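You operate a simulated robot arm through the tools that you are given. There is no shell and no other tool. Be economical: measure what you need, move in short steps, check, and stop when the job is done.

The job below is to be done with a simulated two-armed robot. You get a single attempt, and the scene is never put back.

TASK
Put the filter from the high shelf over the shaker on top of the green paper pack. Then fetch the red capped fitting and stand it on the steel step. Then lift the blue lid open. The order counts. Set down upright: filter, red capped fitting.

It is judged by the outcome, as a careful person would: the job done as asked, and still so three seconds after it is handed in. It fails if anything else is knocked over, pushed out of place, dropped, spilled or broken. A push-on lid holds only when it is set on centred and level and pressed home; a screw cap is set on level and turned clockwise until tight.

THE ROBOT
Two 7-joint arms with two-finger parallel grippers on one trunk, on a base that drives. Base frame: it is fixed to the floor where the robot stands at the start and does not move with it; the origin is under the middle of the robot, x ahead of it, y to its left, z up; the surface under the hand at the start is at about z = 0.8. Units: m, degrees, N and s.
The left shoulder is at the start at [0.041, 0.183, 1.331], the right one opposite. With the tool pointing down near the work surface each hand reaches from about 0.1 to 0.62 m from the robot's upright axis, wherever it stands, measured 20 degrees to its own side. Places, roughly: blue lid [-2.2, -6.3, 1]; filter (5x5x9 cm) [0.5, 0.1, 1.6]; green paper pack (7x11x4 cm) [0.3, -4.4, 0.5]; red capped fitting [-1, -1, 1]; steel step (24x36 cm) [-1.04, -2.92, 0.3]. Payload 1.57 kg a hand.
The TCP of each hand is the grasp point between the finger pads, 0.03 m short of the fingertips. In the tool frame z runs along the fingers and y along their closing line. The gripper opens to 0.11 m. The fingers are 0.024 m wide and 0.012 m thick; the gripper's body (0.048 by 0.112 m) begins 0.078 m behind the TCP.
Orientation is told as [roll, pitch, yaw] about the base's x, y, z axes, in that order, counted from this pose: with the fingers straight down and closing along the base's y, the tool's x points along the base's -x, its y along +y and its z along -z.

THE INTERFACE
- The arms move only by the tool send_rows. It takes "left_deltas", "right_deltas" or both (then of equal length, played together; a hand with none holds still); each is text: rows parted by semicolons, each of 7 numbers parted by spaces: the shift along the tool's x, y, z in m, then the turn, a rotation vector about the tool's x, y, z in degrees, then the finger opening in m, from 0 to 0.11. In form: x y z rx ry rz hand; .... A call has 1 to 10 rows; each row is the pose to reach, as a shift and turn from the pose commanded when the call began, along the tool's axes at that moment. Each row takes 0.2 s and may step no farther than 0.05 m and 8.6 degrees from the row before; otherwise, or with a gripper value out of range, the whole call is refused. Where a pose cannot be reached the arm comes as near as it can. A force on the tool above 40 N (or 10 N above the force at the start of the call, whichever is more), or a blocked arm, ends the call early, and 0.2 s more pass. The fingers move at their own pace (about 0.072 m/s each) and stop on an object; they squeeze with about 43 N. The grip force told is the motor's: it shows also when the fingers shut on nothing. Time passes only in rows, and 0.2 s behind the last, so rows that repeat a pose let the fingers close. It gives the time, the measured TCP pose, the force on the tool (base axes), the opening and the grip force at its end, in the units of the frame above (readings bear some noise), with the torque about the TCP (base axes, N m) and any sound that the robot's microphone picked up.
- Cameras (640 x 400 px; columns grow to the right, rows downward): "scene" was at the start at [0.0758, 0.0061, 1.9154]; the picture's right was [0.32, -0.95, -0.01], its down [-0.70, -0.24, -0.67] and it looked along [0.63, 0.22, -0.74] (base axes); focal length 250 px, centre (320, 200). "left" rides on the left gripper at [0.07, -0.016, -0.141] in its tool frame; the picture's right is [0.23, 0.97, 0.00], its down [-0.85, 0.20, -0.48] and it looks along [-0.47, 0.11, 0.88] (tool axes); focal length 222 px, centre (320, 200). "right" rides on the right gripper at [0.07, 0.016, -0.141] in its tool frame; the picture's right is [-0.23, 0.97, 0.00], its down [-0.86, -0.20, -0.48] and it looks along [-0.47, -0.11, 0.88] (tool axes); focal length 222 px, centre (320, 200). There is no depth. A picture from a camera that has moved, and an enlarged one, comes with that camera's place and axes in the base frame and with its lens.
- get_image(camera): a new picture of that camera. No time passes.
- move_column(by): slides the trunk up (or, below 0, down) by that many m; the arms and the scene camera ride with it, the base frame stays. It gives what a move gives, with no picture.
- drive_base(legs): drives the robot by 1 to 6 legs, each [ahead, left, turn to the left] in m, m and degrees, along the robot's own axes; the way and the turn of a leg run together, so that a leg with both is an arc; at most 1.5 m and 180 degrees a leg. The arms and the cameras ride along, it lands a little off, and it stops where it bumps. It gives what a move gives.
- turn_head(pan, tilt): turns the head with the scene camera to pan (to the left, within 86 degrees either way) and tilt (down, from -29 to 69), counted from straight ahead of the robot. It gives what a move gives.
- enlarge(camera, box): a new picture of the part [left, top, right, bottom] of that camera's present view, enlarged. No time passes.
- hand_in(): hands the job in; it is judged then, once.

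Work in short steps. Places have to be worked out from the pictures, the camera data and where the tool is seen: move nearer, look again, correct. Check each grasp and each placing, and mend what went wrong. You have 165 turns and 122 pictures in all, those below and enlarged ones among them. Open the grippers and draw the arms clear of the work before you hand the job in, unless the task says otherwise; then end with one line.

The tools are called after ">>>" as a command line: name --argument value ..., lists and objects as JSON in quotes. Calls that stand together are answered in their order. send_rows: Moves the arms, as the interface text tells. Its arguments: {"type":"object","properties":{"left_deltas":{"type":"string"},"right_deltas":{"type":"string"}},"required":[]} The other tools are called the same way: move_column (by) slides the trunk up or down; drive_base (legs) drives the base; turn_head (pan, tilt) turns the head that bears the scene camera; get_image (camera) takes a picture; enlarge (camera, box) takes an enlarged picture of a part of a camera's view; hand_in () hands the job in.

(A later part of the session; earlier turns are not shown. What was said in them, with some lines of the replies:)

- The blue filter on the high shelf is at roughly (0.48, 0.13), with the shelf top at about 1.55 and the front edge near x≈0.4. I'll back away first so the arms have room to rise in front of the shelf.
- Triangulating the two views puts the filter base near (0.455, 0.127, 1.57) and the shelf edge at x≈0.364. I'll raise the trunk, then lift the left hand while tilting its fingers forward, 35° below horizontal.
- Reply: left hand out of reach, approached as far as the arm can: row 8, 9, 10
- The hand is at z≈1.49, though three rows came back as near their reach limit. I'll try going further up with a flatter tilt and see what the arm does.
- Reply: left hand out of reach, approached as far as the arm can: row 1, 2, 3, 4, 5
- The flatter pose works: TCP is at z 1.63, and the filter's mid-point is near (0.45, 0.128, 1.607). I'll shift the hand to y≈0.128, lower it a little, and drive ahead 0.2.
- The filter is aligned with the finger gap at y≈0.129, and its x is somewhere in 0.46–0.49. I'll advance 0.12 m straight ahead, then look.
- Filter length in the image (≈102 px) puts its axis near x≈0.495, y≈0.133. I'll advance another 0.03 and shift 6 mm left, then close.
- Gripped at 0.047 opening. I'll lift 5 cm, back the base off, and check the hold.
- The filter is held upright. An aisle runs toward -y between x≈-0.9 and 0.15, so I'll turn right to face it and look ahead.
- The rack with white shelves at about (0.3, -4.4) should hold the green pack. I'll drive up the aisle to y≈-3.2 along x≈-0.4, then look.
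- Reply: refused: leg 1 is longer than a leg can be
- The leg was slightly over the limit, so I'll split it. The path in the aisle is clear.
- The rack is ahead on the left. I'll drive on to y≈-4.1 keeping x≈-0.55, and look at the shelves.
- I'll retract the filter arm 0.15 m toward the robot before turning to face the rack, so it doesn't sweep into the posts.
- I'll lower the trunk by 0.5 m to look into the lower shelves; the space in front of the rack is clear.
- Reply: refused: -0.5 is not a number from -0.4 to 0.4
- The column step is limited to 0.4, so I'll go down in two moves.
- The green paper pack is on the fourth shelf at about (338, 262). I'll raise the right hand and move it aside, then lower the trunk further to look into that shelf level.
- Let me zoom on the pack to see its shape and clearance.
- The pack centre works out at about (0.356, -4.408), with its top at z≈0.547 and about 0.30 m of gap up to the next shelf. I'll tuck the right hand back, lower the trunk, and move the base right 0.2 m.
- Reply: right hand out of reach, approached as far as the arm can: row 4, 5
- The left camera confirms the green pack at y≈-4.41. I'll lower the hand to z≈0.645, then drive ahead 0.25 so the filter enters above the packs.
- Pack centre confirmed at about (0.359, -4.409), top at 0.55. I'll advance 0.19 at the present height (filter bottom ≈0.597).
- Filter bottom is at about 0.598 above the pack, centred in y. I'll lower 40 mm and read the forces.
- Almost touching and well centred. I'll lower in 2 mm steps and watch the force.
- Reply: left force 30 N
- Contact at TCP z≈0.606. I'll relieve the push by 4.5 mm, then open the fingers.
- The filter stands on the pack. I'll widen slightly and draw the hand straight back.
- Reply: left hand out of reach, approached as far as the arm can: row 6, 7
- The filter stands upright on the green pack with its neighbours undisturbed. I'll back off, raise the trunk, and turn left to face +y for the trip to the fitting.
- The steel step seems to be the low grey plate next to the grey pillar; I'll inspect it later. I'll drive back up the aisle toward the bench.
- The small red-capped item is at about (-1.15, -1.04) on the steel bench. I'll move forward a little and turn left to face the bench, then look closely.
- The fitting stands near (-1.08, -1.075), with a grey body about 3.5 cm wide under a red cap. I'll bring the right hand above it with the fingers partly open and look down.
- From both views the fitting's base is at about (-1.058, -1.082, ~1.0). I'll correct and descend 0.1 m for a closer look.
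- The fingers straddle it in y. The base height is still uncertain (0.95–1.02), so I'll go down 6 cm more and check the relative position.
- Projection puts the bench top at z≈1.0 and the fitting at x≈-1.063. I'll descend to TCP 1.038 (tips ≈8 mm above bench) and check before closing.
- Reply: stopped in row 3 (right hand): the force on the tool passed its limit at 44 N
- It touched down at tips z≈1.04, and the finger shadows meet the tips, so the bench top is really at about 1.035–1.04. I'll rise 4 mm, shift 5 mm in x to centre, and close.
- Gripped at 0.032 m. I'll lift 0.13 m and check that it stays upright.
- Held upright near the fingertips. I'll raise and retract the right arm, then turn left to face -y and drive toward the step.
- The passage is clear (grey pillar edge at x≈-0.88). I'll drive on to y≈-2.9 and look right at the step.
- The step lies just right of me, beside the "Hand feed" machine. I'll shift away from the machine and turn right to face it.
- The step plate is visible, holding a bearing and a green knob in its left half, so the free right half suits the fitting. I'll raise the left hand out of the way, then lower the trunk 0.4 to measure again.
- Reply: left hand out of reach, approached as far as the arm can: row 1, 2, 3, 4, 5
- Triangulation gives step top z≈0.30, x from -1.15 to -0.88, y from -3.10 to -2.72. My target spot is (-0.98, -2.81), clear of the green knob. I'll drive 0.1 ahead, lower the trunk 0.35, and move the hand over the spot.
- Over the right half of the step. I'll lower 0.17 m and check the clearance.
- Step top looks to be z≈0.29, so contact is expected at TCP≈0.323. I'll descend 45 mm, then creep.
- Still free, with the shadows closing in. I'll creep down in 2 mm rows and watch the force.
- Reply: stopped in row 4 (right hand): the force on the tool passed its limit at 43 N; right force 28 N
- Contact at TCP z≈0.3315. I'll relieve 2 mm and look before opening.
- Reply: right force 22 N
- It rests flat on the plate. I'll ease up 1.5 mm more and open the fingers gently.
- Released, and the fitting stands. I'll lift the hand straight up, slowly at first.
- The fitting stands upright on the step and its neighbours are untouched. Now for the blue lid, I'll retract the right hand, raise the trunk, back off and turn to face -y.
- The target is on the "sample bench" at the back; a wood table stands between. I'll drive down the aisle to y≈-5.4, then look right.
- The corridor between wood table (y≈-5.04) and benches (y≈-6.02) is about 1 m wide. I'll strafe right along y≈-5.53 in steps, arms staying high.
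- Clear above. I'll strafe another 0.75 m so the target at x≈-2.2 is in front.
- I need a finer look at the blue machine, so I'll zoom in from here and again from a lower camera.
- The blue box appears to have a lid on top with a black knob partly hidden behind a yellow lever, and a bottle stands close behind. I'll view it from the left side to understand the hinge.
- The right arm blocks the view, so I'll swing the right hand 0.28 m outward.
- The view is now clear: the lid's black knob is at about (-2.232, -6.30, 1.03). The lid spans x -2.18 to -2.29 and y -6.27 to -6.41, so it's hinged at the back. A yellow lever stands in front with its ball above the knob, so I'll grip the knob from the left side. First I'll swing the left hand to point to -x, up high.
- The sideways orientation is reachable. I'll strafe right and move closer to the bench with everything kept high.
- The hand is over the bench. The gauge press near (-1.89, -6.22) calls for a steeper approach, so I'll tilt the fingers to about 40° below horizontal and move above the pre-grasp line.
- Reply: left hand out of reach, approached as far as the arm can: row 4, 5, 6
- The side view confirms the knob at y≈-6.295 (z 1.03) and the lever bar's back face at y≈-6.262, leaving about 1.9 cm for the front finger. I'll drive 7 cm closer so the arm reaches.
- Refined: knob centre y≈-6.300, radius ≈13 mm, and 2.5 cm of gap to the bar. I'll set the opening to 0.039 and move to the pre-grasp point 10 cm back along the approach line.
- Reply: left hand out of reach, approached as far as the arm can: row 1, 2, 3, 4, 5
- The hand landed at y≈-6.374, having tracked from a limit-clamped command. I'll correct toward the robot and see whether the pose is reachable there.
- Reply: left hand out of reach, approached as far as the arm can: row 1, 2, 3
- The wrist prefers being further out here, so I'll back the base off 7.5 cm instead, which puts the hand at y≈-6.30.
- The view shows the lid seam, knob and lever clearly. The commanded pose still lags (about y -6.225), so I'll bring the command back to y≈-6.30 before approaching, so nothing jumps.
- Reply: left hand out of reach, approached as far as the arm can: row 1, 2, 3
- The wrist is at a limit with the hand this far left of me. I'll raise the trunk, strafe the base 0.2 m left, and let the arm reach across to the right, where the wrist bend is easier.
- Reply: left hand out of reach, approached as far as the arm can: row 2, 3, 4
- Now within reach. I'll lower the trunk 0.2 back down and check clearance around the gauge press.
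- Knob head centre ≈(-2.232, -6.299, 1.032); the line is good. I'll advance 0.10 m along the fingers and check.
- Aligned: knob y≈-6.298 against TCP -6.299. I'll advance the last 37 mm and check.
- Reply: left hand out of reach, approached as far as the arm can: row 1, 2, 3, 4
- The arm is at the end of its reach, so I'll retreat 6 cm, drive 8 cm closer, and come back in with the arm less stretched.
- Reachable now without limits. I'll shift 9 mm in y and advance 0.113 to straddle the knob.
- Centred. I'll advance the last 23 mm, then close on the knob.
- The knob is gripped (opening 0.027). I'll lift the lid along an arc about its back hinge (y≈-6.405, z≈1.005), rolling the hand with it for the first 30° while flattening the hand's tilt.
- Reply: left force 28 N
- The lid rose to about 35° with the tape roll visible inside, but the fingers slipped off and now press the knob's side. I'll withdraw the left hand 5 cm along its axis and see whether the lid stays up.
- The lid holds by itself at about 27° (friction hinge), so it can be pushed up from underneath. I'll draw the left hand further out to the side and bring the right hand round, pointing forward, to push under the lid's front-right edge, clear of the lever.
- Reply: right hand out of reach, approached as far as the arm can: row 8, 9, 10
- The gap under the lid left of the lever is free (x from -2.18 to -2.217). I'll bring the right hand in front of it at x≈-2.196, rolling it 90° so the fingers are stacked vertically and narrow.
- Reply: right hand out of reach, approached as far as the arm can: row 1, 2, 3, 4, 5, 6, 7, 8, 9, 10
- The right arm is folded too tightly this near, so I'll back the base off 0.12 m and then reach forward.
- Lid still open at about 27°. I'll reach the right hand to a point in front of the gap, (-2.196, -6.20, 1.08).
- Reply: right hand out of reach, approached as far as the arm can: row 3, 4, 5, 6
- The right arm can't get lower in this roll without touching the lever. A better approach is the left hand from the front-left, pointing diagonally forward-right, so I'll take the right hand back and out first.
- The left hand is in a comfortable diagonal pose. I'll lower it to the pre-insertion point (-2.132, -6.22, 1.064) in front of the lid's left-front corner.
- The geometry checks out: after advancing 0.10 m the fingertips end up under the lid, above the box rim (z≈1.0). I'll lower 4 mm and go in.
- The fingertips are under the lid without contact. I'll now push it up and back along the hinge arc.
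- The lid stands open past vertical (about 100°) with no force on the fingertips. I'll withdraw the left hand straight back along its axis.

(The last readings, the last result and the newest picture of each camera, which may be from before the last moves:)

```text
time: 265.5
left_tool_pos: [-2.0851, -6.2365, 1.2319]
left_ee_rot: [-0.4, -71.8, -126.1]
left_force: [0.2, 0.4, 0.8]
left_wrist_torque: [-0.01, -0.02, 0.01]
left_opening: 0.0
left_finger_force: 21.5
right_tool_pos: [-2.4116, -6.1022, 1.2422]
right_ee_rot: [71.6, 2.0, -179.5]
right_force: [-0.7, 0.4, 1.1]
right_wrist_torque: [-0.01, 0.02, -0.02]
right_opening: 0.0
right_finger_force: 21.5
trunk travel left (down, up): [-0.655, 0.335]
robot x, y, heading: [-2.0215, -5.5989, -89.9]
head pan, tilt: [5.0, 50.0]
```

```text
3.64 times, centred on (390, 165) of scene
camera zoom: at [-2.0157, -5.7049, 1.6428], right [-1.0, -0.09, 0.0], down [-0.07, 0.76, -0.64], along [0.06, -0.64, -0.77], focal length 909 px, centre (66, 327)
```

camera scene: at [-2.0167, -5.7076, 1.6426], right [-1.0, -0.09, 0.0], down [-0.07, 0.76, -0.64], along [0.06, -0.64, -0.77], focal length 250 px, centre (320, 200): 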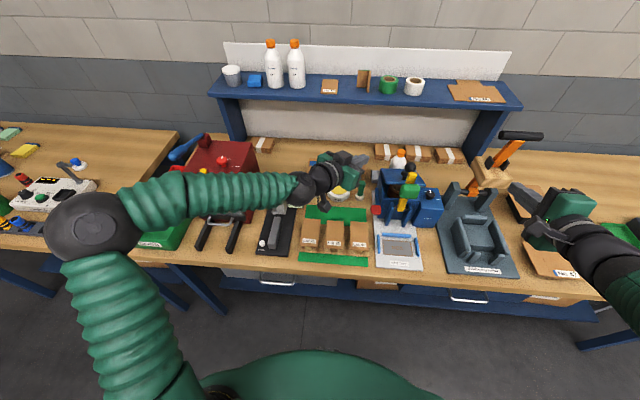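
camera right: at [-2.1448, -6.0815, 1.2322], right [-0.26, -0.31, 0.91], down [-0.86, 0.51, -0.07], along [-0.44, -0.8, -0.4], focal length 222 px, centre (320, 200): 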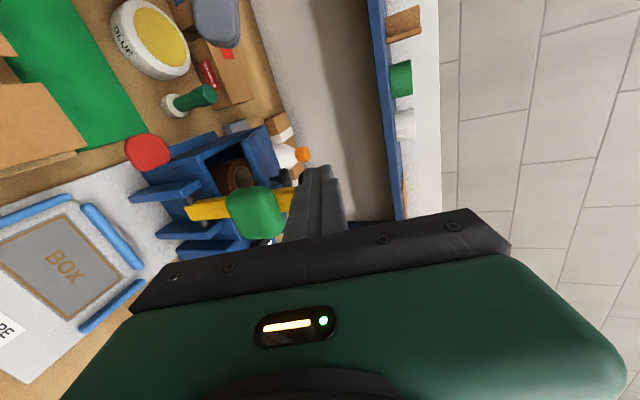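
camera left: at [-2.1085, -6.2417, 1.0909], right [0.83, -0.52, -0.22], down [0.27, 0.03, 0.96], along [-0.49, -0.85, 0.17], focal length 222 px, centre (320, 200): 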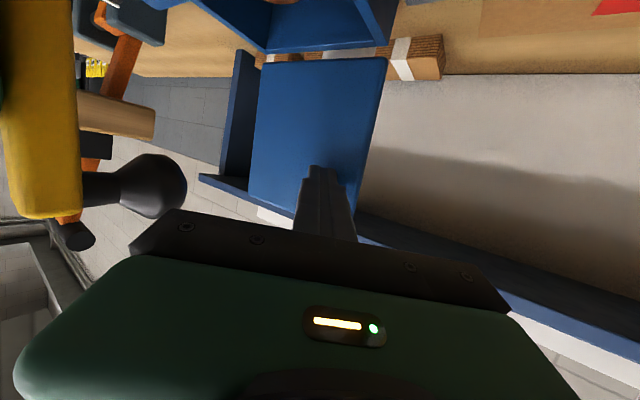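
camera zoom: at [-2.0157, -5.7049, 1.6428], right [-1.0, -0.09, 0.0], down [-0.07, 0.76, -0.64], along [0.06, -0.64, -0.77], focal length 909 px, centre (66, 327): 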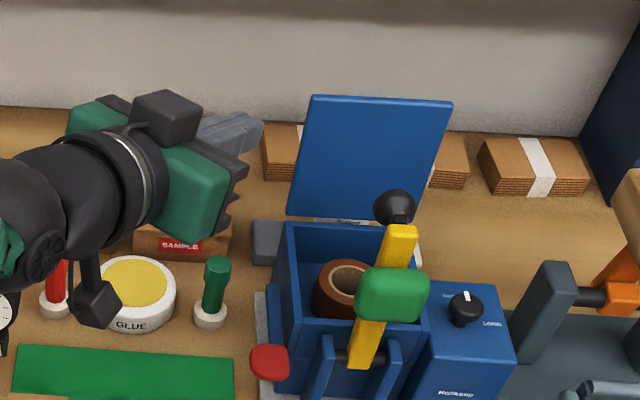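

The lid stays up on its own. I'll open the grippers, raise the trunk to draw the arms clear, and back off slightly.

>>> move_column --by 0.2

>>> drive_base --legs '[[-0.08, 0, 0]]'

>>> send_rows --left_deltas "0 0 0 0 0 0 0.08;0 0 0 0 0 0 0.08;0 0 0 0 0 0 0.08;0 0 0 0 0 0 0.08" --right_deltas "0 0 0 0 0 0 0.08;0 0 0 0 0 0 0.08;0 0 0 0 0 0 0.08;0 0 0 0 0 0 0.08"

>>> get_image --camera "scene"

```text
time: 267.6
left_tool_pos: [-2.0836, -6.2395, 1.4316]
left_ee_rot: [-0.5, -71.7, -125.9]
left_force: [-0.8, 0.1, 0.4]
left_wrist_torque: [-0.02, 0.0, 0.02]
left_opening: 0.0
left_finger_force: 21.6
right_tool_pos: [-2.4127, -6.1037, 1.4407]
right_ee_rot: [71.5, 2.0, -179.5]
right_force: [-0.6, 0.0, 0.0]
right_wrist_torque: [-0.02, -0.01, 0.03]
right_opening: 0.0
right_finger_force: 21.3
trunk travel left (down, up): [-0.855, 0.135]
robot x, y, heading: [-2.0228, -5.5987, -89.9]
head pan, tilt: [5.0, 50.0]
```

```text
time: 268.7
left_tool_pos: [-2.0854, -6.1752, 1.4233]
left_ee_rot: [-1.8, -71.2, -124.7]
left_force: [0.0, -1.2, -0.4]
left_wrist_torque: [-0.03, -0.01, -0.09]
left_opening: 0.0
left_finger_force: 21.6
right_tool_pos: [-2.4118, -6.0388, 1.4343]
right_ee_rot: [70.9, 2.0, -179.5]
right_force: [0.4, 0.3, -1.4]
right_wrist_torque: [0.0, -0.01, -0.06]
right_opening: 0.0002
right_finger_force: 21.2
trunk travel left (down, up): [-0.855, 0.135]
robot x, y, heading: [-2.022, -5.5196, -89.8]
head pan, tilt: [5.0, 50.0]
```

```text
time: 269.7
left_tool_pos: [-2.0857, -6.1539, 1.4336]
left_ee_rot: [-0.1, -72.0, -126.3]
left_force: [-0.3, 0.0, 0.5]
left_wrist_torque: [0.02, -0.03, 0.02]
left_opening: 0.08
left_finger_force: 0.1
right_tool_pos: [-2.4134, -6.0182, 1.4435]
right_ee_rot: [71.9, 2.0, -179.4]
right_force: [0.4, 0.1, 0.1]
right_wrist_torque: [-0.02, -0.01, -0.02]
right_opening: 0.08
right_finger_force: 0.1
trunk travel left (down, up): [-0.855, 0.135]
robot x, y, heading: [-2.0209, -5.5201, -89.6]
head pan, tilt: [5.0, 50.0]
```

```text
10 pictures are left
camera scene: at [-2.0172, -5.6232, 1.843], right [-1.0, -0.09, 0.0], down [-0.07, 0.76, -0.64], along [0.06, -0.64, -0.77], focal length 250 px, centre (320, 200)
```

scene: 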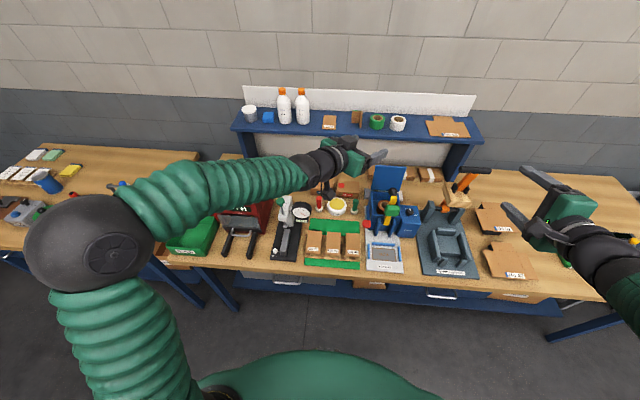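

The lid is open, everything around it is in place, and both hands are open and clear. I'm handing in.

>>> hand_in

```text
The job is handed in.
```

I finished all three steps in order and handed the job in: the filter is upright on the green paper pack, the red capped fitting is standing on the steel step, and the blue lid is open past vertical.
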